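You operate a simulated robot arm through the tools that you are given. There is no shell and no other tool. Be economical: measure what you need, move in short steps, check, and stop when the job is done.

You are at the controls of a simulated two-armed robot. One attempt, no reset.

JOB
Free the orange lever, wind the core back by hand and lay the long leader bar on its rest.
Fine: press the winder's stop button and raise the rider roller before winding. Set down upright: long leader bar.
Where things are to end (x, y in the base frame): long leader bar within 40 mm of [870, -290].

The check looks at the end state, three seconds after you hand in, the way a careful person would. Anything else that was tipped, shoved, dropped, spilled or broken makes it a failure.

ROBOT AND FRAMES
Two 7-joint arms with two-finger parallel grippers on one trunk, on a base that drives. Base frame: it is fixed to the floor where the robot stands at the start and does not move with it; the origin is under the middle of the robot, x ahead of it, y to its left, z up. Units: mm, degrees, N and s.
The left shoulder is at the start at [50, 187, 1047], the right one opposite. With the tool pointing down near the work surface each hand reaches from about 100 to 600 mm from the robot's upright axis, wherever it stands, measured 20 degrees to its own side. Places, roughly: air knob [3300, 3300, 1000]; air switch [3200, 3300, 1000]; bar rest [900, -300, 1000]; belt knob [400, -200, 300]; black round knob [3900, 2900, 1000]; blue clamp bar [2800, 5500, 1000]; brown tee handle [3300, 2800, 1100]; edge sensor [2600, 1200, 1000]; gain knob [2200, 1900, 800]; green clamp bar [3000, 5600, 1000]; green wind button [600, 100, 800]; grey zero button [500, 0, 800]; guide switch [2200, 1900, 800]; handwheel of the winder [300, -300, 800]; inch button [200, -700, 800]; jog button on the sensor box [2400, 2100, 800]. Payload 3.43 kg a hand.
The TCP of each hand is the grasp point between the finger pads, 30 mm short of the fingertips. In the tool frame z runs along the fingers and y along their closing line. The gripper opens to 94 mm. The fingers are 28 mm wide and 10 mm thick; the gripper's body (50 by 96 mm) begins 55 mm behind the TCP.
Orientation is that of the tool frame in the base frame, as [roll, pitch, yaw] about the fixed x, y, z axes, in that order (R = Rz(yaw) Ry(pitch) Rx(roll)). With the fingers straight down and closing along the base's y, the tool's x points along the base's -x, its y along +y and its z along -z.

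CONTROLS
- The arms move only by the tool move_arm. It takes "left_motion", "right_motion" or both (then of equal length, played together; a hand with none holds still); each is a list of rows, each a list of 7 numbers: the turn, a rotation vector about the base's x, y, z in degrees, then the shift along the base's x, y, z in m, then the closure in counts, from 0 (fully open) to 255 (shut). In form: [[rx, ry, rz, x, y, z, jaw], ...]. A call has 1 to 12 rows; each row shifts and turns the commanded pose from where the row before left it. Rows are played at 5 a second. More than 50 mm and 8.6 degrees between two rows, or a gripper value outside its range, and nothing of the call is played. A pose out of reach is approached as far as the arm can. The call stops where the force on the tool passes 50 N (or 10 N more than at its start, if that is more) or the arm is blocked; 0.2 s more then pass. The fingers move at their own pace (about 153 mm/s each) and stop on an object; they squeeze with about 27 N. The grip force told is the motor's: it shows also when the fingers shut on nothing. Time passes only in rows, and 0.2 s behind the last, so rows that do not move let the fingers close. The reply holds the time, the measured pose of the TCP, the force on the tool along the base axes, the opening and the grip force, in the units named above and with some noise, with the torque about the TCP (base axes, N m) and any sound that the robot's microphone picked up, and new pictures: "views" is both (left out), scene, wrist or none (wrist: the cameras of the hands that moved).
- Cameras (640 x 400 px; columns grow to the right, rows downward): "scene" is now at [141.9, -45.3, 1231.1]; the picture's right is [-0.49, -0.87, 0.00], its down [-0.31, 0.17, -0.93] and it looks along [0.82, -0.45, -0.35] (base axes); focal length 214 px, centre (320, 200). "left" rides on the left gripper at [76, -14, -102] in its tool frame; the picture's right is [0.18, 0.98, 0.00], its down [-0.75, 0.14, -0.64] and it looks along [-0.63, 0.12, 0.77] (tool axes); focal length 243 px, centre (320, 200). "right" rides on the right gripper at [76, 14, -103] in its tool frame; the picture's right is [-0.18, 0.98, 0.00], its down [-0.75, -0.14, -0.64] and it looks along [-0.63, -0.12, 0.77] (tool axes); focal length 243 px, centre (320, 200). There is no depth. A picture from a camera that has moved, and an enlarged one, comes with that camera's place and axes in the base frame and with its lens.
- lift_body(by): slides the trunk up (or, below 0, down) by that many mm; the arms and the scene camera ride with it, the base frame stays. It gives what a move gives, with no picture.
- drive_base(legs): drives the robot by 1 to 6 legs, each [ahead, left, turn to the left] in mm, mm and degrees, along the robot's own axes; the way and the turn of a leg run together, so that a leg with both is an arc; at most 1500 mm and 180 degrees a leg. The arms and the cameras ride along, it lands a little off, and it stops where it bumps. It gives what a move gives, and a new picture of the scene camera.
- pan_tilt(pan, tilt): turns the head with the scene camera to pan (to the left, within 80 degrees either way) and tilt (down, from -29 to 69), counted from straight ahead of the robot. It gives what a move gives, and a new picture of the scene camera.
- inspect(camera, box): a new picture of the part [left, top, right, bottom] of that camera's present view, enlarged. No time passes.
- close_job(): hands the job in; it is judged then, once.

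Go step by step. Nothing tells you exact positions but the pictures and the camera data: compare them with the known pose of the tool, close in by small moves and look again before you grip or let go. The budget is 120 turns and 260 pictures, counting those below and the enlarged ones. Unless the task says otherwise, let go and move clear before handing in, and close with one line.

The tools are called as name(argument=value, ...) on one line, values as JSON. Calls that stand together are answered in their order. move_arm: Moves the arms, as the interface text tells. Its arguments: {"type":"object","properties":{"left_motion":{"type":"array","items":{"type":"array","items":{"type":"number"}}},"right_motion":{"type":"array","items":{"type":"array","items":{"type":"number"}}},"views":{"type":"string","enum":["both","scene","wrist","none"]}},"required":[]} The other tools are called the same way: lift_body (by) slides the trunk up or down; drive_base (legs) drives the base; pan_tilt (pan, tilt) turns the head that bears the scene camera; inspect (camera, box) takes an enlarged picture of a part of a camera's view; close_job () hands the job in.

At the start:

```text
t: 0.0
left_eef_pos: [336.9, -55.7, 1224.3]
left_tcp_rot: [-179.9, -0.1, -179.9]
left_contact_force: [-0.1, 0.3, -0.8]
left_moment: [-0.03, -0.03, 0.0]
left_grip_width: 93.9
left_finger_force: 0.3
right_eef_pos: [317.2, -458.9, 1221.7]
right_tcp_rot: [-179.8, 0.0, 180.0]
right_contact_force: [-0.1, 0.3, 0.4]
right_moment: [0.02, 0.04, 0.02]
right_grip_width: 94.2
right_finger_force: 0.0
trunk travel left (down, up): [-262.0, 170.0]
robot x, y, heading: [2.1, 0.0, 0.0]
head pan, tilt: [-29.1, 20.8]
```

scene: 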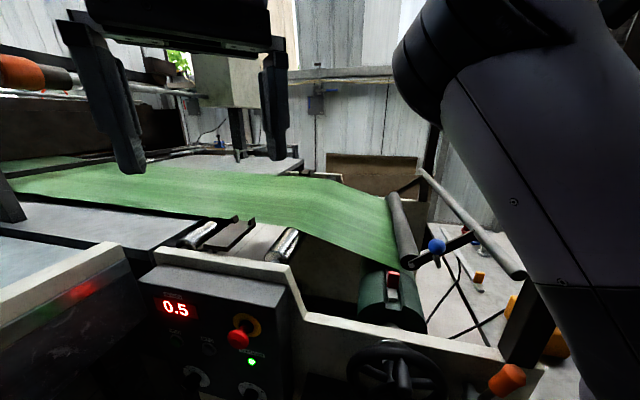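
right: 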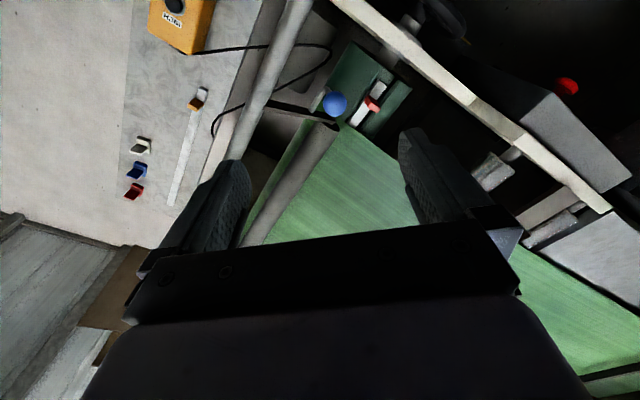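
left: 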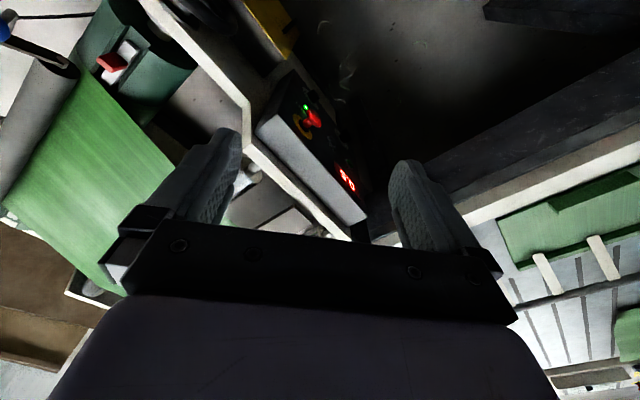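

I see a winder with a green web, a control box with a red stop button and display, a blue-knob rider roller, a handwheel and an orange lever at bottom right. I'll look closer first.

inspect(camera="scene", box=[120, 240, 320, 400])

inspect(camera="scene", box=[340, 160, 580, 400])

inspect(camera="right", box=[100, 0, 420, 240])

pan_tilt(pan=-45, tilt=55)

```text
2.50 times, centred on (220, 320) of scene
camera zoom: at [141.9, -45.3, 1231.1], right [-0.49, -0.87, 0.0], down [-0.31, 0.17, -0.93], along [0.82, -0.45, -0.35], focal length 536 px, centre (570, -100)
```

zoom: 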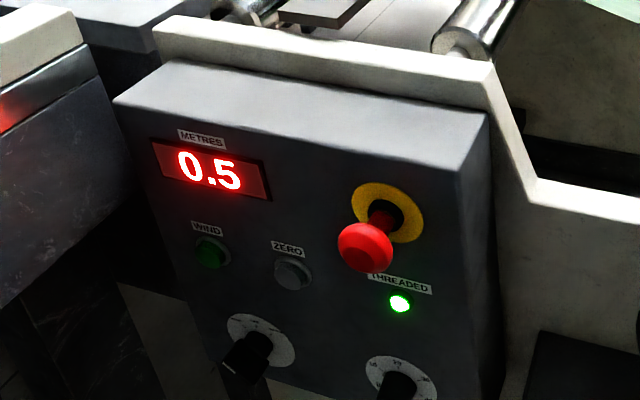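

```text
1.67 times, centred on (460, 280) of scene
camera zoom: at [141.9, -45.3, 1231.1], right [-0.49, -0.87, 0.0], down [-0.31, 0.17, -0.93], along [0.82, -0.45, -0.35], focal length 358 px, centre (87, 67)
```

zoom: 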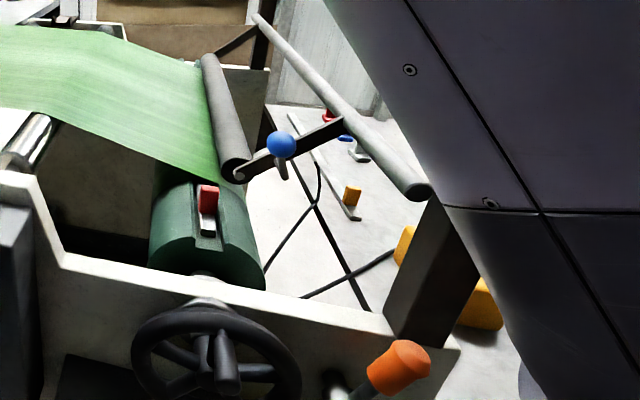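

```text
1.67 times, centred on (260, 120) of right
camera zoom: at [240.2, -444.8, 1325.1], right [0.18, 0.98, 0.0], down [0.75, -0.14, 0.64], along [0.63, -0.12, -0.77], focal length 404 px, centre (420, 333)
```

zoom: 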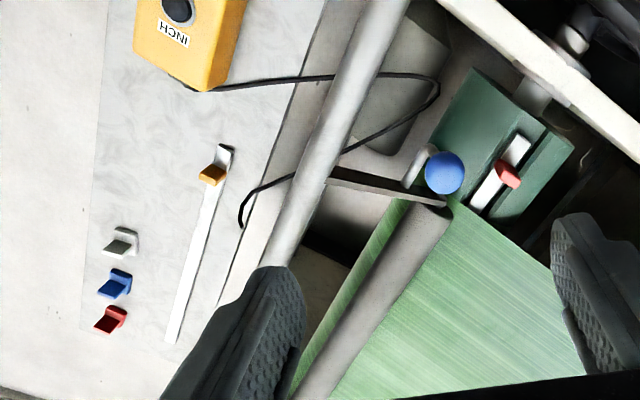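

```text
t: 1.0
left_eef_pos: [335.9, -56.2, 1223.4]
left_tcp_rot: [180.0, 0.0, -180.0]
left_contact_force: [0.4, -0.4, -0.2]
left_moment: [-0.02, 0.02, 0.03]
left_grip_width: 94.1
left_finger_force: 0.0
right_eef_pos: [318.0, -459.6, 1222.3]
right_tcp_rot: [-179.9, 0.0, 180.0]
right_contact_force: [0.4, -0.1, 0.4]
right_moment: [0.01, -0.01, 0.0]
right_grip_width: 93.9
right_finger_force: 0.0
trunk travel left (down, up): [-262.0, 170.0]
robot x, y, heading: [1.7, 1.8, 0.1]
head pan, tilt: [-45.0, 55.0]
camera scene: at [111.6, -51.0, 1180.3], right [-0.71, -0.71, 0.0], down [-0.58, 0.58, -0.57], along [0.41, -0.41, -0.82], focal length 214 px, centre (320, 200)
```

scene: 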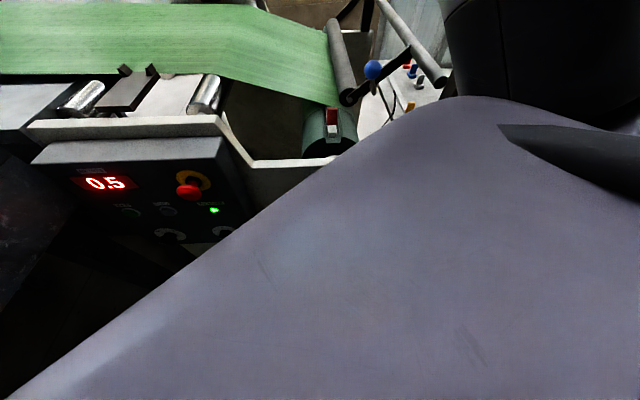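

The right arm hides part of the scene. I take another look straight ahead and toward the rest.

pan_tilt(pan=-20, tilt=20)

inspect(camera="scene", box=[160, 100, 400, 250])

inspect(camera="left", box=[0, 0, 400, 250])

inspect(camera="right", box=[100, 60, 260, 220])

```text
t: 2.0
left_eef_pos: [337.7, -56.0, 1223.4]
left_tcp_rot: [-180.0, 0.1, -179.9]
left_contact_force: [-0.6, -1.2, 0.4]
left_moment: [-0.03, 0.02, 0.0]
left_grip_width: 94.1
left_finger_force: 0.0
right_eef_pos: [316.4, -458.8, 1222.8]
right_tcp_rot: [-179.9, 0.0, 180.0]
right_contact_force: [-0.7, -0.6, -0.3]
right_moment: [-0.02, -0.01, -0.01]
right_grip_width: 94.1
right_finger_force: 0.1
trunk travel left (down, up): [-262.0, 170.0]
robot x, y, heading: [0.6, -1.9, -0.0]
head pan, tilt: [-20.0, 20.0]
camera scene: at [148.1, -31.9, 1232.3], right [-0.34, -0.94, 0.0], down [-0.32, 0.12, -0.94], along [0.88, -0.32, -0.34], focal length 214 px, centre (320, 200)
```

scene: 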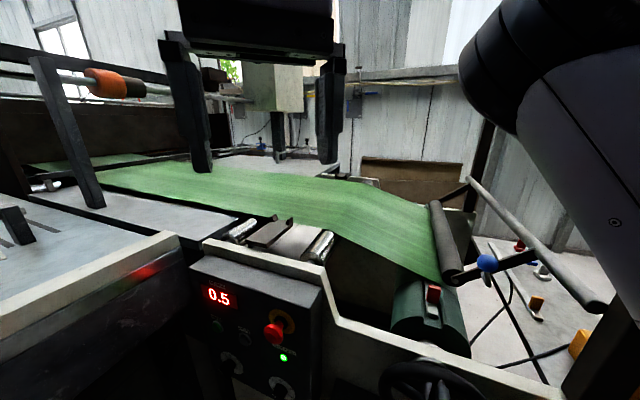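

```text
2.67 times, centred on (280, 175) of scene
camera zoom: at [148.1, -31.9, 1232.3], right [-0.34, -0.94, 0.0], down [-0.32, 0.12, -0.94], along [0.88, -0.32, -0.34], focal length 572 px, centre (427, 267)
```

zoom: 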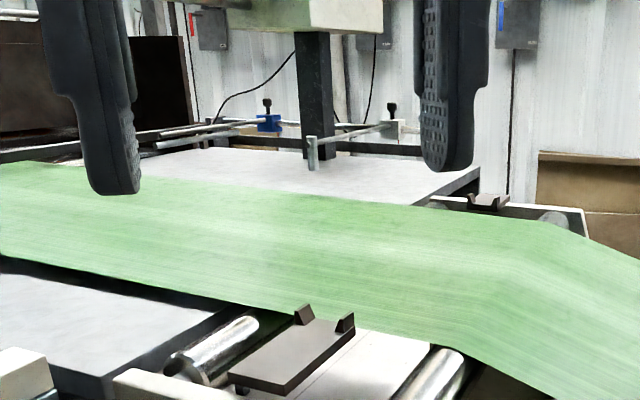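

```text
1.60 times, centred on (200, 125) of left
camera zoom: at [260.0, -70.2, 1326.3], right [-0.18, 0.98, 0.0], down [0.75, 0.14, 0.64], along [0.63, 0.12, -0.77], focal length 388 px, centre (512, 320)
```

zoom: 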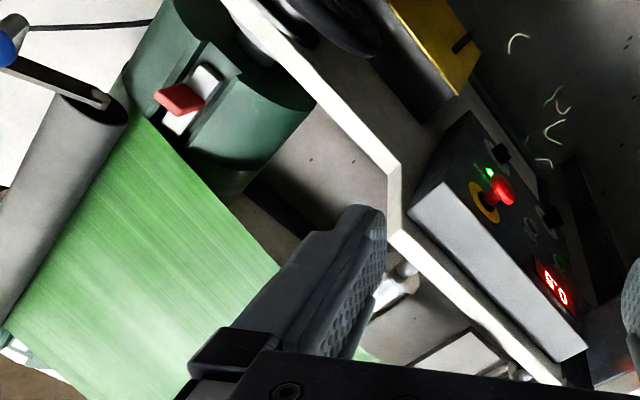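

```text
2.50 times, centred on (180, 140) of right
camera zoom: at [240.2, -444.8, 1325.1], right [0.18, 0.98, 0.0], down [0.75, -0.14, 0.64], along [0.63, -0.12, -0.77], focal length 606 px, centre (670, 350)
```

zoom: 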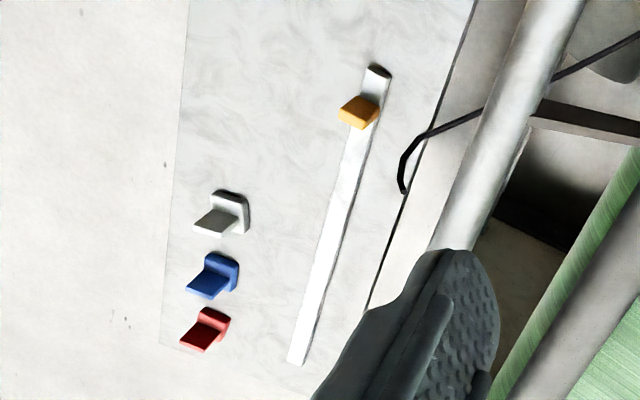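

The bar rest is two cradles on either side of the web, about 630 mm apart. The core carries a white bar with a red tab, probably the long leader bar. I draw the right hand back to see the lever and handwheel.

move_arm(right_motion=[[0, 0, 0, -0.045, 0, 0, 0], [0, 0, 0, -0.045, 0, 0, 0], [0, 0, 0, -0.045, 0, 0, 0], [0, 0, 0, -0.045, 0, 0, 0]])

inspect(camera="right", box=[200, 0, 500, 190])

```text
t: 2.4
left_eef_pos: [338.6, -54.0, 1223.9]
left_tcp_rot: [-179.9, -0.1, -179.9]
left_contact_force: [-0.9, -0.3, 0.4]
left_moment: [0.0, -0.04, -0.03]
left_grip_width: 94.0
left_finger_force: 0.0
right_eef_pos: [305.0, -452.5, 1218.8]
right_tcp_rot: [-179.6, -0.7, -178.9]
right_contact_force: [23.5, 13.0, -5.3]
right_moment: [-1.57, 2.18, -1.5]
right_grip_width: 94.1
right_finger_force: 0.1
trunk travel left (down, up): [-262.0, 170.0]
robot x, y, heading: [2.4, -2.2, 0.4]
head pan, tilt: [-20.0, 20.0]
stopped in row 1 (right hand): the force on the tool passed its limit at 63 N (the readings are from after the stop); the commanded pose is now the measured one
camera scene: at [151.4, -29.6, 1232.0], right [-0.34, -0.94, 0.0], down [-0.32, 0.11, -0.94], along [0.88, -0.32, -0.34], focal length 214 px, centre (320, 200)
camera right: at [227.5, -437.9, 1323.5], right [0.16, 0.99, -0.01], down [0.76, -0.12, 0.63], along [0.62, -0.11, -0.77], focal length 243 px, centre (320, 200)
```

scene: 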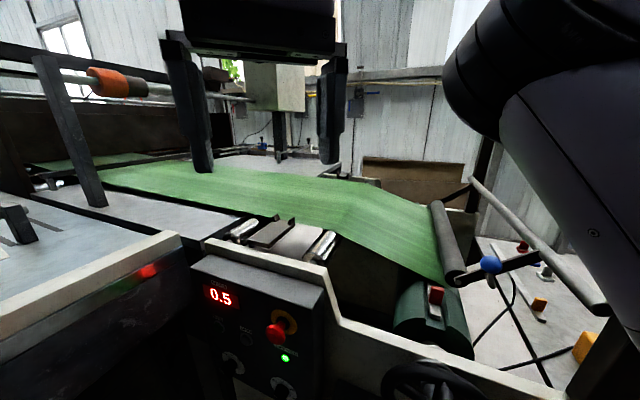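
right: 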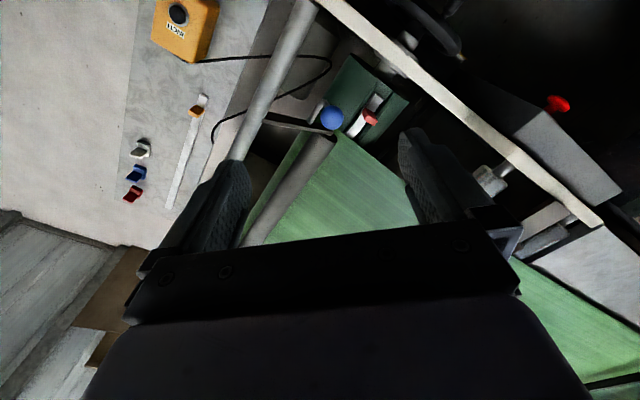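

```text
2.11 times, centred on (350, 95) of right
camera zoom: at [227.5, -437.9, 1323.5], right [0.16, 0.99, -0.01], down [0.76, -0.12, 0.63], along [0.62, -0.11, -0.77], focal length 511 px, centre (257, 421)
```

zoom: 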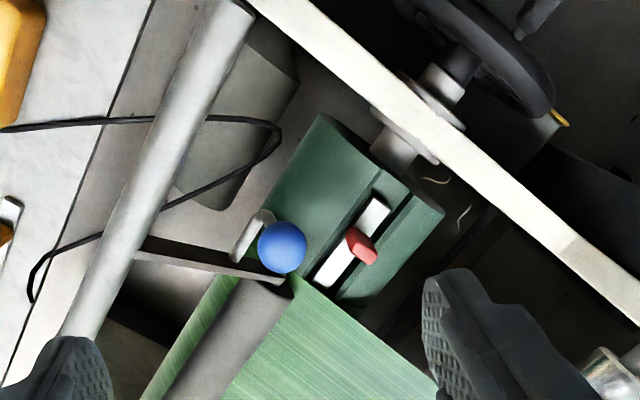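

The stop looks like a jerk from a fast step; I retry with smaller steps.

move_arm(right_motion=[[0, 0, 0, 0, 0, 0, 0], [0, 0, 0, -0.01, 0, 0, 0], [0, 0, 0, -0.02, 0, 0, 0], [0, 0, 0, -0.02, 0, 0, 0], [0, 0, 0, -0.02, 0, 0, 0]], views="none")

```text
t: 3.0
left_eef_pos: [341.9, -52.5, 1223.1]
left_tcp_rot: [-179.8, -0.1, -179.7]
left_contact_force: [0.3, 0.1, 0.0]
left_moment: [-0.04, -0.01, -0.01]
left_grip_width: 94.0
left_finger_force: 0.0
right_eef_pos: [302.0, -451.3, 1218.8]
right_tcp_rot: [-179.2, -1.0, -178.3]
right_contact_force: [27.1, 8.4, 0.8]
right_moment: [-1.04, 3.06, -1.09]
right_grip_width: 94.0
right_finger_force: 0.1
trunk travel left (down, up): [-262.0, 170.0]
robot x, y, heading: [-0.7, -0.5, 0.4]
head pan, tilt: [-20.0, 20.0]
stopped in row 3 (right hand): the force on the tool passed its limit at 56 N (the readings are from after the stop); the commanded pose is now the measured one
```

Something really blocks the right hand or arm from moving back. I go forward again and look to the right.

move_arm(right_motion=[[0, 0, 0, 0.01, -0.005, 0, 0], [0.6, 1, -1.6, 0.01, -0.005, 0, 0]], views="none")

pan_tilt(pan=-75, tilt=15)

```text
t: 3.6
left_eef_pos: [338.2, -53.2, 1224.0]
left_tcp_rot: [-179.9, -0.1, -179.9]
left_contact_force: [-0.4, -0.1, 0.3]
left_moment: [-0.01, 0.04, 0.02]
left_grip_width: 93.8
left_finger_force: 0.0
right_eef_pos: [312.0, -463.5, 1221.3]
right_tcp_rot: [-179.9, -1.5, 179.6]
right_contact_force: [1.9, 9.2, 1.4]
right_moment: [-1.05, 0.41, -0.92]
right_grip_width: 94.0
right_finger_force: 0.1
trunk travel left (down, up): [-262.0, 170.0]
robot x, y, heading: [3.5, 2.1, 0.1]
head pan, tilt: [-20.0, 20.0]
```

```text
t: 4.8
left_eef_pos: [337.9, -54.6, 1224.1]
left_tcp_rot: [-180.0, -0.1, -179.7]
left_contact_force: [-0.2, 0.3, 0.7]
left_moment: [0.02, 0.03, 0.03]
left_grip_width: 94.0
left_finger_force: 0.2
right_eef_pos: [314.7, -464.1, 1221.0]
right_tcp_rot: [-180.0, -1.6, 179.8]
right_contact_force: [0.4, 1.2, 0.4]
right_moment: [-0.12, 0.18, -0.1]
right_grip_width: 93.8
right_finger_force: 0.1
trunk travel left (down, up): [-262.0, 170.0]
robot x, y, heading: [2.3, -5.0, 0.5]
head pan, tilt: [-75.0, 15.0]
camera scene: at [86.2, -89.4, 1240.5], right [-0.96, -0.26, 0.0], down [-0.07, 0.25, -0.97], along [0.25, -0.93, -0.26], focal length 214 px, centre (320, 200)
```

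scene: 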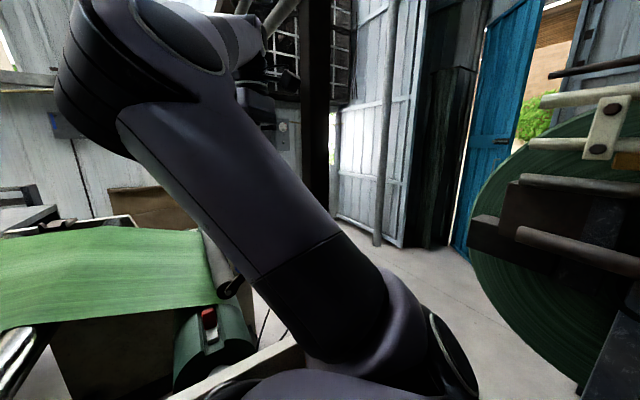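

The right elbow hangs low and likely touches the machine. I raise the trunk and look again before shifting the base.

lift_body(by=160)

pan_tilt(pan=-70, tilt=50)

pan_tilt(pan=75, tilt=25)

```text
t: 5.9
left_eef_pos: [336.7, -54.5, 1305.0]
left_tcp_rot: [-179.9, 0.0, -179.9]
left_contact_force: [0.0, -0.5, -0.9]
left_moment: [0.03, 0.02, 0.02]
left_grip_width: 93.9
left_finger_force: 0.0
right_eef_pos: [314.4, -462.8, 1298.9]
right_tcp_rot: [179.0, -1.2, 179.0]
right_contact_force: [-5.0, 8.2, -16.1]
right_moment: [-1.45, -1.95, -0.53]
right_grip_width: 93.9
right_finger_force: 0.1
trunk travel left (down, up): [-344.0, 88.0]
robot x, y, heading: [-0.9, -2.1, 0.3]
head pan, tilt: [-75.0, 15.0]
stopped: the force on the tool passed its limit at 126 N (the readings are from after the stop); the commanded pose is now the measured one
```

```text
t: 6.9
left_eef_pos: [337.6, -55.1, 1304.3]
left_tcp_rot: [-179.9, 0.1, -179.8]
left_contact_force: [-0.3, 1.0, -0.4]
left_moment: [0.0, 0.02, 0.02]
left_grip_width: 93.9
left_finger_force: 0.0
right_eef_pos: [314.5, -463.9, 1299.0]
right_tcp_rot: [179.2, -1.3, 179.1]
right_contact_force: [-4.2, 8.2, -17.4]
right_moment: [-1.39, -1.89, -0.51]
right_grip_width: 93.8
right_finger_force: 0.1
trunk travel left (down, up): [-344.0, 88.0]
robot x, y, heading: [2.6, 1.1, 0.1]
head pan, tilt: [-70.0, 50.0]
camera scene: at [88.1, -71.6, 1268.4], right [-0.94, -0.35, 0.0], down [-0.27, 0.72, -0.64], along [0.22, -0.6, -0.77], focal length 214 px, centre (320, 200)
```

scene: 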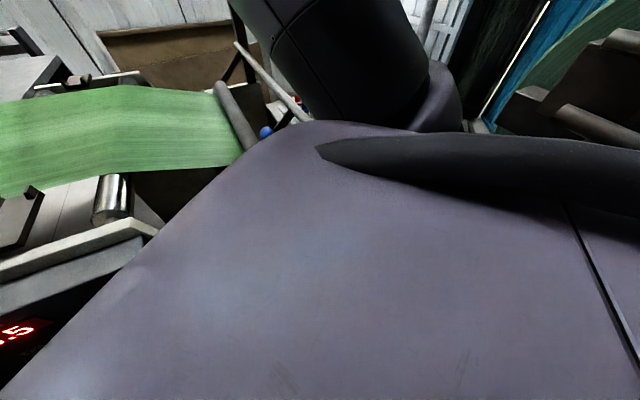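

```text
t: 9.2
left_eef_pos: [338.2, -54.7, 1304.7]
left_tcp_rot: [180.0, 0.0, -179.8]
left_contact_force: [-0.1, -0.4, 0.4]
left_moment: [0.0, -0.02, 0.03]
left_grip_width: 94.1
left_finger_force: 0.0
right_eef_pos: [314.2, -463.9, 1297.5]
right_tcp_rot: [179.2, -1.3, 179.0]
right_contact_force: [-2.6, 5.6, -14.0]
right_moment: [-0.97, -1.44, -0.4]
right_grip_width: 94.1
right_finger_force: 0.2
trunk travel left (down, up): [-344.0, 88.0]
robot x, y, heading: [-1.5, -0.5, 0.1]
head pan, tilt: [75.0, 25.0]
camera scene: at [85.1, 89.6, 1305.8], right [0.97, -0.26, 0.0], down [-0.11, -0.41, -0.91], along [0.23, 0.88, -0.42], focal length 214 px, centre (320, 200)
```

scene: 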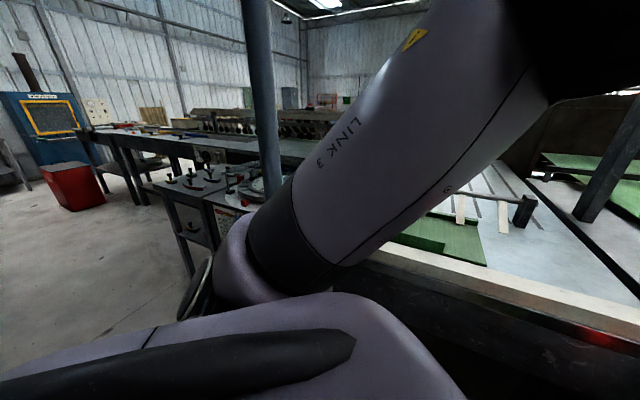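

Something presses down on the right arm from above. I look upward.

pan_tilt(pan=-60, tilt=-25)

pan_tilt(pan=0, tilt=-15)

```text
t: 11.3
left_eef_pos: [337.4, -54.9, 1305.0]
left_tcp_rot: [179.9, 0.0, -179.9]
left_contact_force: [-0.3, 0.0, 0.0]
left_moment: [0.01, -0.03, 0.01]
left_grip_width: 94.0
left_finger_force: 0.1
right_eef_pos: [315.1, -463.8, 1298.5]
right_tcp_rot: [179.1, -1.2, 179.0]
right_contact_force: [-0.4, 2.5, -9.2]
right_moment: [-0.56, -0.73, -0.19]
right_grip_width: 93.8
right_finger_force: 0.1
trunk travel left (down, up): [-344.0, 88.0]
robot x, y, heading: [-1.4, -0.4, 0.2]
head pan, tilt: [-60.0, -25.0]
camera scene: at [97.6, -61.0, 1381.9], right [-0.86, -0.5, 0.0], down [0.21, -0.36, -0.91], along [0.46, -0.78, 0.42], focal length 214 px, centre (320, 200)
```

scene: 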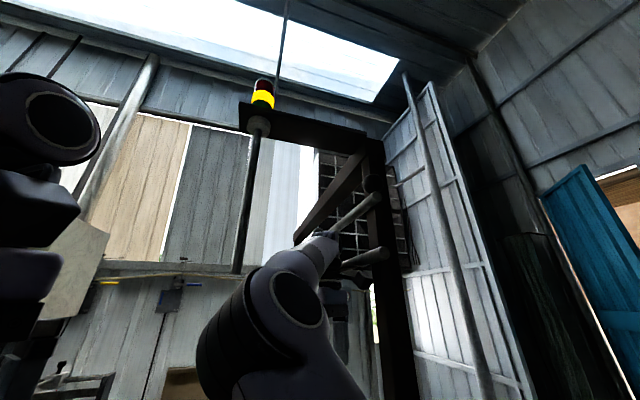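

```text
t: 12.6
left_eef_pos: [337.9, -55.8, 1304.2]
left_tcp_rot: [180.0, 0.0, -179.8]
left_contact_force: [-0.3, 0.4, -0.6]
left_moment: [0.03, 0.01, -0.01]
left_grip_width: 93.9
left_finger_force: 0.0
right_eef_pos: [314.5, -464.7, 1297.4]
right_tcp_rot: [179.2, -1.2, 179.0]
right_contact_force: [-0.7, 1.3, -6.8]
right_moment: [-0.33, -0.51, -0.1]
right_grip_width: 94.2
right_finger_force: 0.0
trunk travel left (down, up): [-344.0, 88.0]
robot x, y, heading: [2.3, -3.5, 0.3]
head pan, tilt: [0.0, -15.0]
camera scene: at [142.2, 0.6, 1368.6], right [0.0, -1.0, 0.0], down [0.26, 0.0, -0.97], along [0.97, 0.0, 0.26], focal length 214 px, centre (320, 200)
```

scene: 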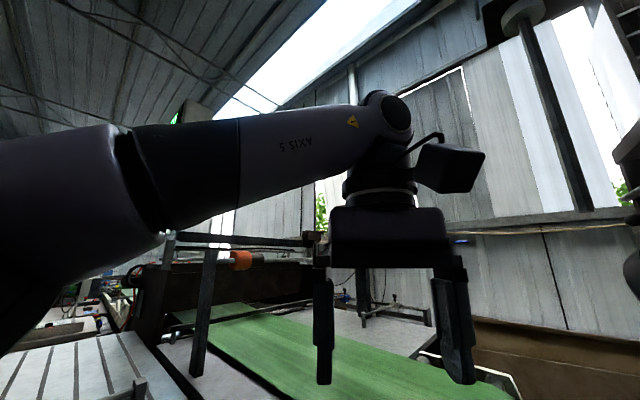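

A rack with rods stands close at the right wrist. I lower the trunk again and bring the right hand forward and inward, away from it.

lift_body(by=-80)

move_arm(right_motion=[[0, 0, 0, 0.01, 0.01, 0, 0], [0, 0, 0, 0.02, 0.02, 0, 0], [0, 0, 0, 0.02, 0.03, 0, 0], [0, 0, 0, 0.01, 0.03, 0, 0], [0, 0, 0, 0, 0.03, 0, 0], [0, 0, 0, 0, 0.02, 0, 0]], views="none")

pan_tilt(pan=-65, tilt=-10)

```text
t: 13.8
left_eef_pos: [337.7, -54.7, 1225.4]
left_tcp_rot: [-179.9, 0.0, -179.8]
left_contact_force: [0.0, 0.2, 0.9]
left_moment: [-0.03, -0.01, 0.0]
left_grip_width: 94.1
left_finger_force: 0.0
right_eef_pos: [313.9, -462.2, 1218.2]
right_tcp_rot: [179.2, -1.1, 179.1]
right_contact_force: [-0.7, -0.2, 0.3]
right_moment: [0.0, 0.0, 0.02]
right_grip_width: 93.9
right_finger_force: 0.2
trunk travel left (down, up): [-264.0, 168.0]
robot x, y, heading: [-0.0, 2.4, 0.6]
head pan, tilt: [0.0, -15.0]
```

```text
t: 15.2
left_eef_pos: [337.5, -53.7, 1225.5]
left_tcp_rot: [-179.9, 0.1, -179.8]
left_contact_force: [-0.6, -0.7, 0.6]
left_moment: [-0.04, 0.01, 0.01]
left_grip_width: 93.9
left_finger_force: 0.0
right_eef_pos: [373.8, -329.7, 1215.6]
right_tcp_rot: [178.3, -1.4, 178.3]
right_contact_force: [0.5, -0.4, -0.1]
right_moment: [-0.01, 0.03, 0.02]
right_grip_width: 94.3
right_finger_force: 0.2
trunk travel left (down, up): [-264.0, 168.0]
robot x, y, heading: [2.2, 4.8, 0.5]
head pan, tilt: [0.0, -15.0]
```

```text
t: 16.6
left_eef_pos: [338.0, -54.5, 1224.9]
left_tcp_rot: [-180.0, 0.0, -179.8]
left_contact_force: [-0.7, -0.5, -0.3]
left_moment: [0.0, -0.01, 0.0]
left_grip_width: 93.9
left_finger_force: 0.0
right_eef_pos: [372.7, -329.6, 1216.8]
right_tcp_rot: [178.2, -1.1, 178.7]
right_contact_force: [0.2, 0.2, -0.1]
right_moment: [0.03, -0.02, -0.01]
right_grip_width: 93.9
right_finger_force: 0.0
trunk travel left (down, up): [-264.0, 168.0]
robot x, y, heading: [1.5, -0.5, 0.3]
head pan, tilt: [-65.0, -10.0]
camera scene: at [97.5, -75.7, 1281.5], right [-0.9, -0.43, 0.0], down [0.07, -0.16, -0.98], along [0.42, -0.89, 0.17], focal length 214 px, centre (320, 200)
```

scene: 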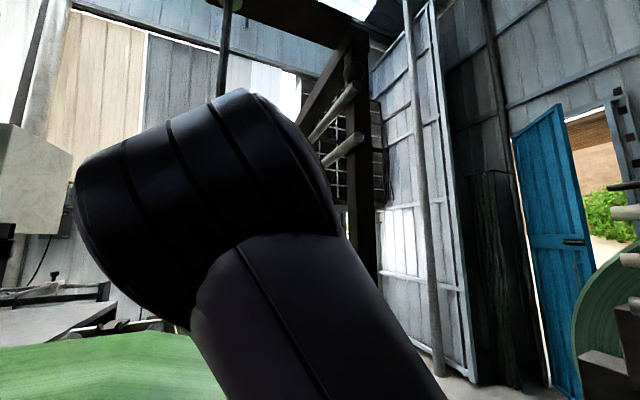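

The rack's rod ends hang near (190, -410, 1440). I tuck both hands toward the middle, then shift left and turn the base to face the winder squarely.

move_arm(left_motion=[[0, 0, 0, 0, 0.01, 0, 0], [0, 0, 0, 0, 0.02, 0, 0], [0, 0, 0, 0, 0.02, 0, 0], [0, 0, 0, 0, 0.02, 0, 0], [0, 0, 0, 0, 0.02, 0, 0], [0, 0, 0, 0, 0.02, 0, 0], [0, 0, 0, 0, 0.02, 0, 0], [0, 0, 0, 0, 0.01, 0, 0], [0, 0, 0, 0, 0.01, 0, 0]], right_motion=[[0, 0, 0, 0, 0.01, 0, 0], [0, 0, 0, -0.005, 0.02, 0, 0], [0, 0, 0, -0.005, 0.02, 0, 0], [0, 0, 0, -0.005, 0.02, 0, 0], [0, 0, 0, -0.005, 0.02, 0, 0], [0, 0, 0, -0.005, 0.02, 0, 0], [0, 0, 0, -0.005, 0.02, 0, 0], [0, 0, 0, -0.005, 0.02, 0, 0], [0, 0, 0, 0, 0.01, 0, 0]], views="none")

drive_base(legs=[[-20, 100, 0], [0, 0, -43]])

pan_tilt(pan=-10, tilt=35)

```text
t: 18.6
left_eef_pos: [338.1, 95.7, 1225.7]
left_tcp_rot: [-180.0, 0.0, -179.8]
left_contact_force: [-0.2, -0.1, 0.1]
left_moment: [0.02, 0.0, 0.03]
left_grip_width: 94.0
left_finger_force: 0.0
right_eef_pos: [363.6, -216.5, 1258.3]
right_tcp_rot: [178.8, -1.2, 179.1]
right_contact_force: [-0.1, -0.4, -0.1]
right_moment: [-0.01, -0.02, 0.02]
right_grip_width: 94.0
right_finger_force: 0.0
right hand out of reach, approached as far as the arm can: row 4, 5, 6, 7, 8, 9
trunk travel left (down, up): [-264.0, 168.0]
robot x, y, heading: [3.2, -2.1, 0.1]
head pan, tilt: [-65.0, -10.0]
```

```text
t: 22.1
left_eef_pos: [292.5, -58.2, 1225.9]
left_tcp_rot: [179.9, 0.0, 137.1]
left_contact_force: [-0.1, 0.8, 0.7]
left_moment: [0.0, 0.0, -0.02]
left_grip_width: 94.0
left_finger_force: 0.0
right_eef_pos: [97.6, -303.5, 1256.7]
right_tcp_rot: [178.9, -1.3, 135.9]
right_contact_force: [-0.5, 0.1, 0.3]
right_moment: [-0.05, 0.0, 0.0]
right_grip_width: 93.9
right_finger_force: 0.1
trunk travel left (down, up): [-264.0, 168.0]
robot x, y, heading: [-18.7, 103.7, -42.7]
head pan, tilt: [-65.0, -10.0]
camera scene: at [0.0, -17.1, 1281.4], right [-0.95, 0.31, 0.0], down [-0.05, -0.17, -0.98], along [-0.3, -0.94, 0.17], focal length 214 px, centre (320, 200)
```

scene: 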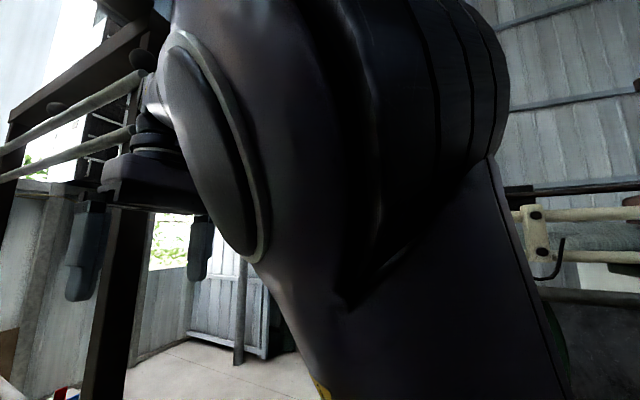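

```text
t: 23.4
left_eef_pos: [291.1, -58.3, 1225.6]
left_tcp_rot: [-180.0, -0.1, 137.2]
left_contact_force: [-0.1, -0.6, -0.1]
left_moment: [-0.03, 0.0, 0.01]
left_grip_width: 93.8
left_finger_force: 0.0
right_eef_pos: [99.4, -307.7, 1253.0]
right_tcp_rot: [178.7, -2.2, 135.8]
right_contact_force: [-0.6, 0.3, 0.3]
right_moment: [0.02, 0.04, -0.01]
right_grip_width: 94.2
right_finger_force: 0.2
trunk travel left (down, up): [-264.0, 168.0]
robot x, y, heading: [-21.4, 97.3, -43.0]
head pan, tilt: [-10.0, 35.0]
camera scene: at [37.6, -28.7, 1252.3], right [-0.99, -0.13, 0.0], down [-0.02, 0.15, -0.99], along [0.13, -0.98, -0.15], focal length 214 px, centre (320, 200)
```

scene: 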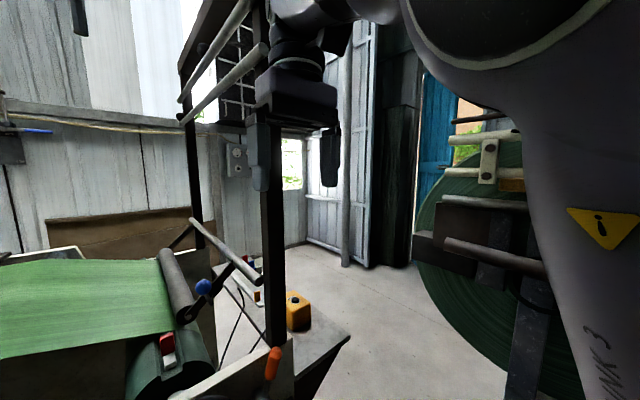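

The head was still moving in that picture; I look again.

pan_tilt(pan=-8, tilt=35)

inspect(camera="scene", box=[300, 150, 560, 400])

```text
t: 24.0
left_eef_pos: [291.9, -59.1, 1224.5]
left_tcp_rot: [-179.9, -0.1, 137.1]
left_contact_force: [-0.6, 0.5, -1.5]
left_moment: [0.01, -0.01, -0.02]
left_grip_width: 94.0
left_finger_force: 0.1
right_eef_pos: [100.2, -307.2, 1253.1]
right_tcp_rot: [178.6, -2.3, 135.8]
right_contact_force: [-0.2, -0.7, 0.1]
right_moment: [0.01, -0.02, -0.03]
right_grip_width: 94.2
right_finger_force: 0.1
trunk travel left (down, up): [-264.0, 168.0]
robot x, y, heading: [-21.5, 103.8, -42.9]
head pan, tilt: [-8.0, 35.0]
camera scene: at [37.8, -28.7, 1252.4], right [-0.99, -0.13, 0.0], down [-0.02, 0.15, -0.99], along [0.13, -0.98, -0.15], focal length 214 px, centre (320, 200)
```

scene: 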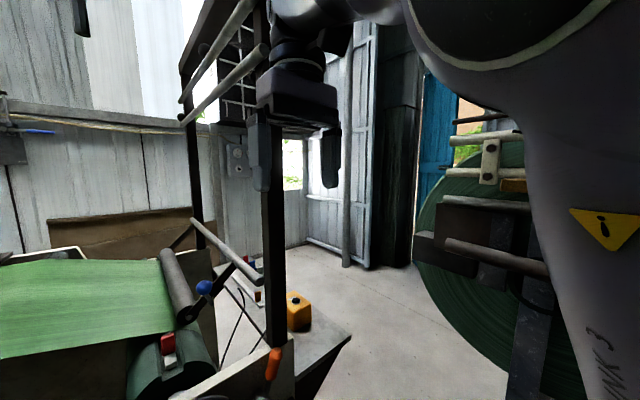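

```text
1.60 times, centred on (430, 275) of scene
camera zoom: at [37.8, -28.7, 1252.4], right [-0.99, -0.13, 0.0], down [-0.02, 0.15, -0.99], along [0.13, -0.98, -0.15], focal length 343 px, centre (144, 80)
```

zoom: 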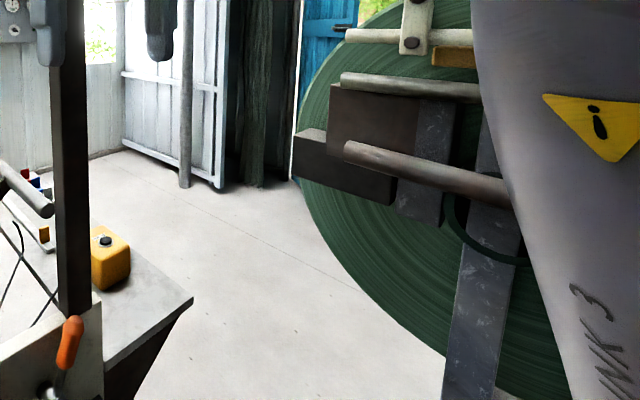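

The head is blocked by the right arm's elbow; I move the right hand outward and down.

move_arm(right_motion=[[0, 0, 0, -0.003, -0.003, -0.01, 0], [0, 0, 0, -0.01, -0.01, -0.02, 0], [0, 0, 0, -0.014, -0.014, -0.02, 0], [0, 0, 0, -0.014, -0.014, -0.02, 0], [0, 0, 0, -0.014, -0.014, -0.02, 0], [0, 0, 0, -0.007, -0.007, -0.01, 0]], views="none")

pan_tilt(pan=-20, tilt=40)

```text
t: 25.4
left_eef_pos: [291.2, -58.1, 1225.2]
left_tcp_rot: [179.9, -0.1, 137.2]
left_contact_force: [-0.3, 0.7, 0.0]
left_moment: [-0.03, 0.03, -0.02]
left_grip_width: 94.0
left_finger_force: 0.1
right_eef_pos: [34.0, -371.5, 1156.7]
right_tcp_rot: [178.2, -1.7, 135.9]
right_contact_force: [-1.3, 0.0, -0.4]
right_moment: [0.01, 0.01, 0.01]
right_grip_width: 93.8
right_finger_force: 0.1
right hand out of reach, approached as far as the arm can: row 2
trunk travel left (down, up): [-264.0, 168.0]
robot x, y, heading: [-21.6, 103.3, -42.7]
head pan, tilt: [-8.0, 35.0]
```

```text
t: 26.1
left_eef_pos: [292.2, -58.7, 1226.1]
left_tcp_rot: [-179.9, 0.0, 137.1]
left_contact_force: [0.0, 1.4, -0.3]
left_moment: [0.01, -0.01, -0.01]
left_grip_width: 93.9
left_finger_force: 0.1
right_eef_pos: [34.4, -370.4, 1157.7]
right_tcp_rot: [178.2, -1.7, 135.8]
right_contact_force: [0.6, -0.4, -0.6]
right_moment: [0.02, 0.0, -0.03]
right_grip_width: 94.2
right_finger_force: 0.0
trunk travel left (down, up): [-264.0, 168.0]
robot x, y, heading: [-21.4, 103.6, -42.8]
head pan, tilt: [-20.0, 40.0]
camera scene: at [56.9, -21.4, 1265.3], right [-0.94, -0.34, 0.0], down [0.0, 0.01, -1.0], along [0.34, -0.94, -0.01], focal length 214 px, centre (320, 200)
```

scene: 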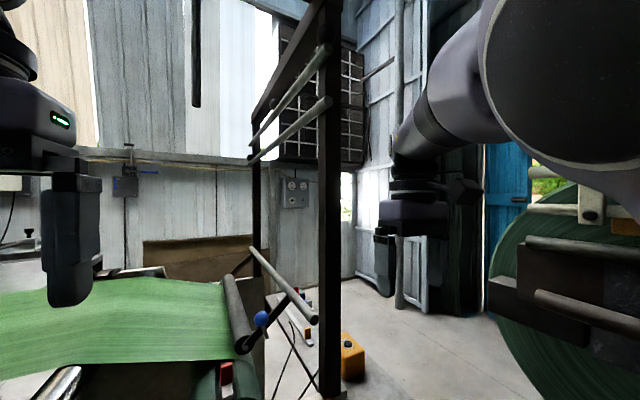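

pan_tilt(pan=-15, tilt=40)

```text
t: 26.8
left_eef_pos: [291.5, -59.4, 1225.2]
left_tcp_rot: [-179.9, 0.0, 137.2]
left_contact_force: [0.0, 0.8, 1.2]
left_moment: [0.03, 0.02, -0.01]
left_grip_width: 94.0
left_finger_force: 0.0
right_eef_pos: [34.7, -370.5, 1156.0]
right_tcp_rot: [178.3, -1.7, 135.8]
right_contact_force: [-0.4, -0.6, -0.2]
right_moment: [0.02, -0.01, 0.0]
right_grip_width: 94.1
right_finger_force: 0.0
trunk travel left (down, up): [-264.0, 168.0]
robot x, y, heading: [-21.2, 102.1, -42.9]
head pan, tilt: [-15.0, 40.0]
camera scene: at [57.0, -21.4, 1265.4], right [-0.94, -0.35, 0.0], down [0.0, 0.01, -1.0], along [0.35, -0.94, -0.01], focal length 214 px, centre (320, 200)
```

scene: 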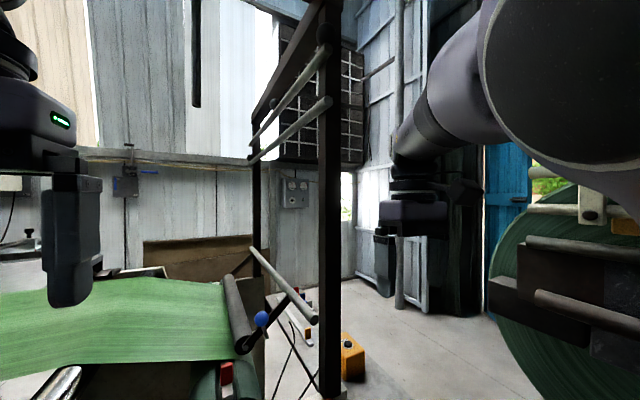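

pan_tilt(pan=30, tilt=20)

pan_tilt(pan=0, tilt=45)

```text
t: 27.9
left_eef_pos: [292.6, -57.5, 1225.8]
left_tcp_rot: [-179.9, 0.0, 137.2]
left_contact_force: [0.0, -0.1, -0.9]
left_moment: [0.01, -0.01, -0.03]
left_grip_width: 94.0
left_finger_force: 0.1
right_eef_pos: [34.6, -370.3, 1157.0]
right_tcp_rot: [178.4, -1.7, 135.7]
right_contact_force: [1.6, 0.0, 0.5]
right_moment: [-0.02, -0.01, 0.03]
right_grip_width: 94.0
right_finger_force: 0.1
trunk travel left (down, up): [-264.0, 168.0]
robot x, y, heading: [-19.4, 101.5, -43.0]
head pan, tilt: [30.0, 20.0]
camera scene: at [56.9, -21.4, 1265.4], right [-0.94, -0.34, 0.0], down [0.0, 0.01, -1.0], along [0.34, -0.94, -0.01], focal length 214 px, centre (320, 200)
```

scene: 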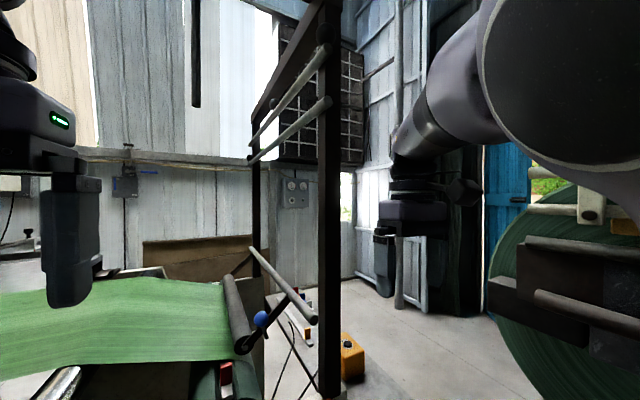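

```text
t: 28.8
left_eef_pos: [291.4, -59.1, 1226.4]
left_tcp_rot: [-180.0, 0.0, 137.2]
left_contact_force: [-0.1, 0.5, -0.5]
left_moment: [-0.01, -0.02, 0.0]
left_grip_width: 94.0
left_finger_force: 0.1
right_eef_pos: [35.6, -371.1, 1156.6]
right_tcp_rot: [178.3, -1.7, 135.8]
right_contact_force: [0.1, 1.0, 0.1]
right_moment: [0.0, -0.02, 0.0]
right_grip_width: 93.9
right_finger_force: 0.0
trunk travel left (down, up): [-264.0, 168.0]
robot x, y, heading: [-21.6, 104.9, -42.7]
head pan, tilt: [0.0, 45.0]
camera scene: at [56.8, -21.5, 1265.4], right [-0.94, -0.34, 0.0], down [0.0, 0.01, -1.0], along [0.34, -0.94, -0.01], focal length 214 px, centre (320, 200)
```

scene: 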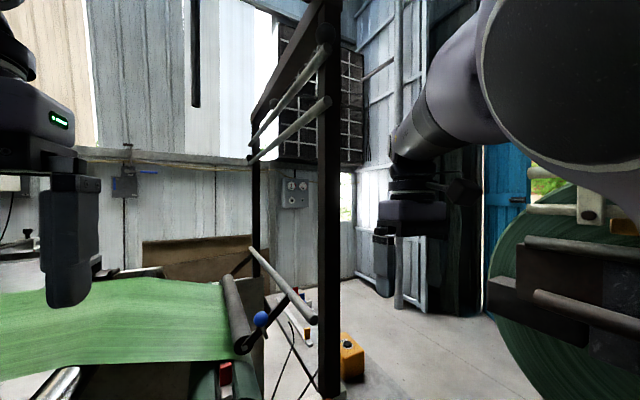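

The head is still jammed by the right elbow. I move the right hand further out to the robot's right.

move_arm(right_motion=[[0, 0, 0, -0.005, -0.005, 0, 0], [0, 0, 0, -0.012, -0.013, -0.005, 0], [0, 0, 0, -0.014, -0.015, -0.01, 0], [0, 0, 0, -0.014, -0.015, -0.01, 0], [0, 0, 0, -0.014, -0.015, -0.01, 0], [0, 0, 0, -0.014, -0.015, -0.01, 0], [0, 0, 0, -0.007, -0.008, 0, 0]], views="wrist")

pan_tilt(pan=0, tilt=40)

```text
t: 30.4
left_eef_pos: [293.6, -57.1, 1225.9]
left_tcp_rot: [-179.9, 0.0, 137.3]
left_contact_force: [-0.9, -0.4, -0.2]
left_moment: [-0.01, 0.01, -0.01]
left_grip_width: 94.0
left_finger_force: 0.0
right_eef_pos: [-42.6, -453.3, 1115.1]
right_tcp_rot: [179.0, -1.3, 136.0]
right_contact_force: [0.0, 0.6, 0.4]
right_moment: [0.0, -0.04, -0.02]
right_grip_width: 94.0
right_finger_force: 0.0
trunk travel left (down, up): [-264.0, 168.0]
robot x, y, heading: [-16.2, 103.1, -42.7]
head pan, tilt: [0.0, 45.0]
camera right: at [-88.6, -394.0, 1219.1], right [0.82, 0.58, 0.01], down [0.45, -0.64, 0.62], along [0.37, -0.5, -0.78], focal length 243 px, centre (320, 200)
```

right: 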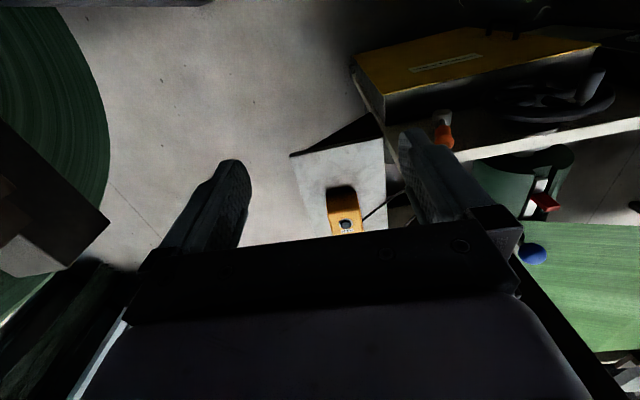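

```text
t: 31.1
left_eef_pos: [291.8, -57.8, 1225.3]
left_tcp_rot: [179.9, 0.0, 137.2]
left_contact_force: [-0.2, 0.9, -0.5]
left_moment: [0.06, 0.01, 0.01]
left_grip_width: 94.0
left_finger_force: 0.1
right_eef_pos: [-43.6, -453.9, 1113.8]
right_tcp_rot: [179.0, -1.3, 135.8]
right_contact_force: [0.6, 0.0, 1.0]
right_moment: [-0.01, -0.02, -0.01]
right_grip_width: 94.0
right_finger_force: 0.1
trunk travel left (down, up): [-264.0, 168.0]
robot x, y, heading: [-19.0, 101.1, -42.9]
head pan, tilt: [0.0, 40.0]
camera scene: at [88.2, 5.5, 1202.5], right [-0.68, -0.73, 0.0], down [-0.47, 0.44, -0.77], along [0.56, -0.52, -0.64], focal length 214 px, centre (320, 200)
```

scene: 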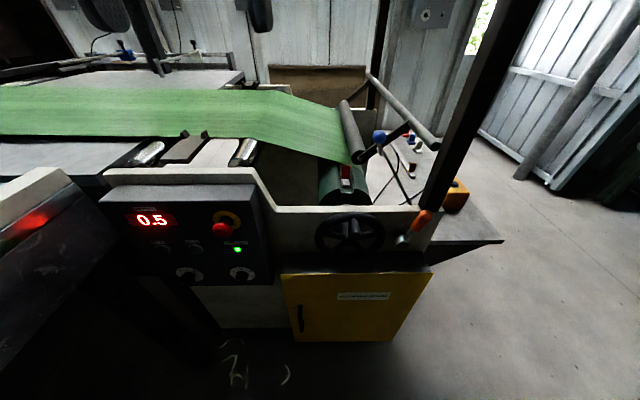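

Now there is a fine open view. I enlarge the lever, wheel, rider and control panel.

inspect(camera="scene", box=[300, 60, 500, 280])

inspect(camera="scene", box=[370, 180, 470, 260])

inspect(camera="scene", box=[100, 170, 280, 300])

inspect(camera="scene", box=[100, 60, 360, 200])

inspect(camera="right", box=[340, 10, 640, 280])

```text
1.82 times, centred on (400, 170) of scene
camera zoom: at [88.2, 5.5, 1202.5], right [-0.68, -0.73, 0.0], down [-0.47, 0.44, -0.77], along [0.56, -0.52, -0.64], focal length 390 px, centre (174, 254)
```

zoom: 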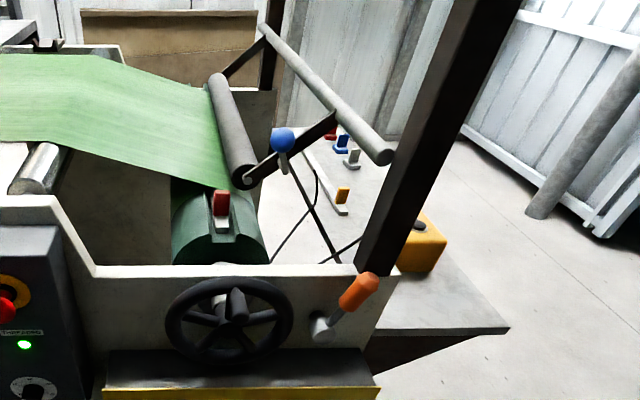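

```text
5.00 times, centred on (420, 220) of scene
camera zoom: at [88.2, 5.5, 1202.5], right [-0.68, -0.73, 0.0], down [-0.47, 0.44, -0.77], along [0.56, -0.52, -0.64], focal length 1072 px, centre (-180, 100)
```

zoom: 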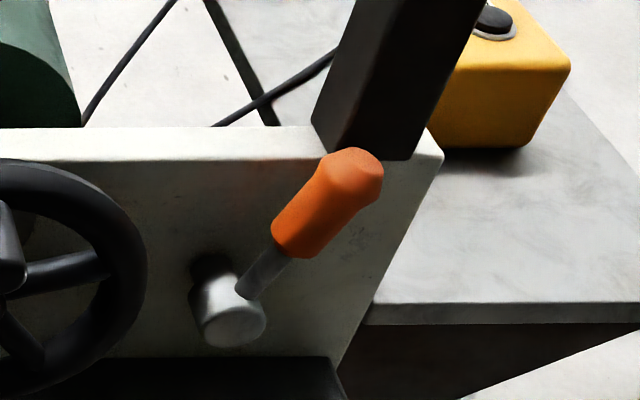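

```text
3.08 times, centred on (190, 235) of scene
camera zoom: at [88.2, 5.5, 1202.5], right [-0.68, -0.73, 0.0], down [-0.47, 0.44, -0.77], along [0.56, -0.52, -0.64], focal length 660 px, centre (720, 92)
```

zoom: 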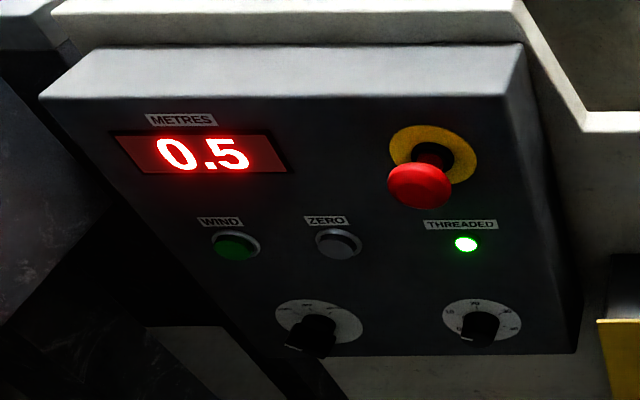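

```text
2.46 times, centred on (230, 130) of scene
camera zoom: at [88.2, 5.5, 1202.5], right [-0.68, -0.73, 0.0], down [-0.47, 0.44, -0.77], along [0.56, -0.52, -0.64], focal length 528 px, centre (542, 372)
```

zoom: 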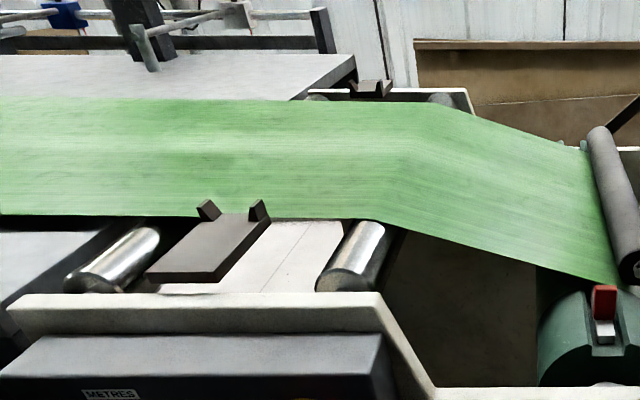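

```text
1.48 times, centred on (490, 145) of right
camera zoom: at [-88.7, -394.0, 1219.0], right [0.82, 0.58, 0.01], down [0.45, -0.64, 0.62], along [0.37, -0.5, -0.78], focal length 359 px, centre (68, 282)
```

zoom: 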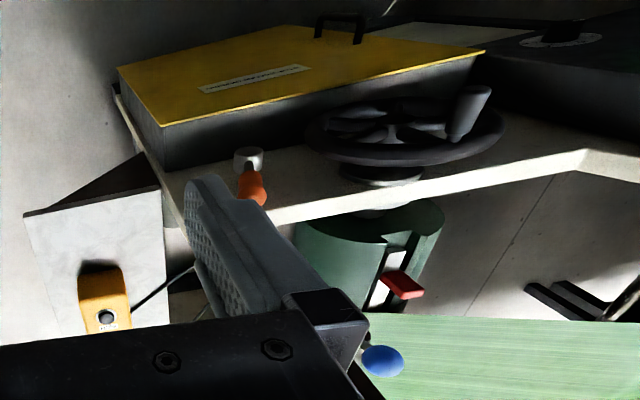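

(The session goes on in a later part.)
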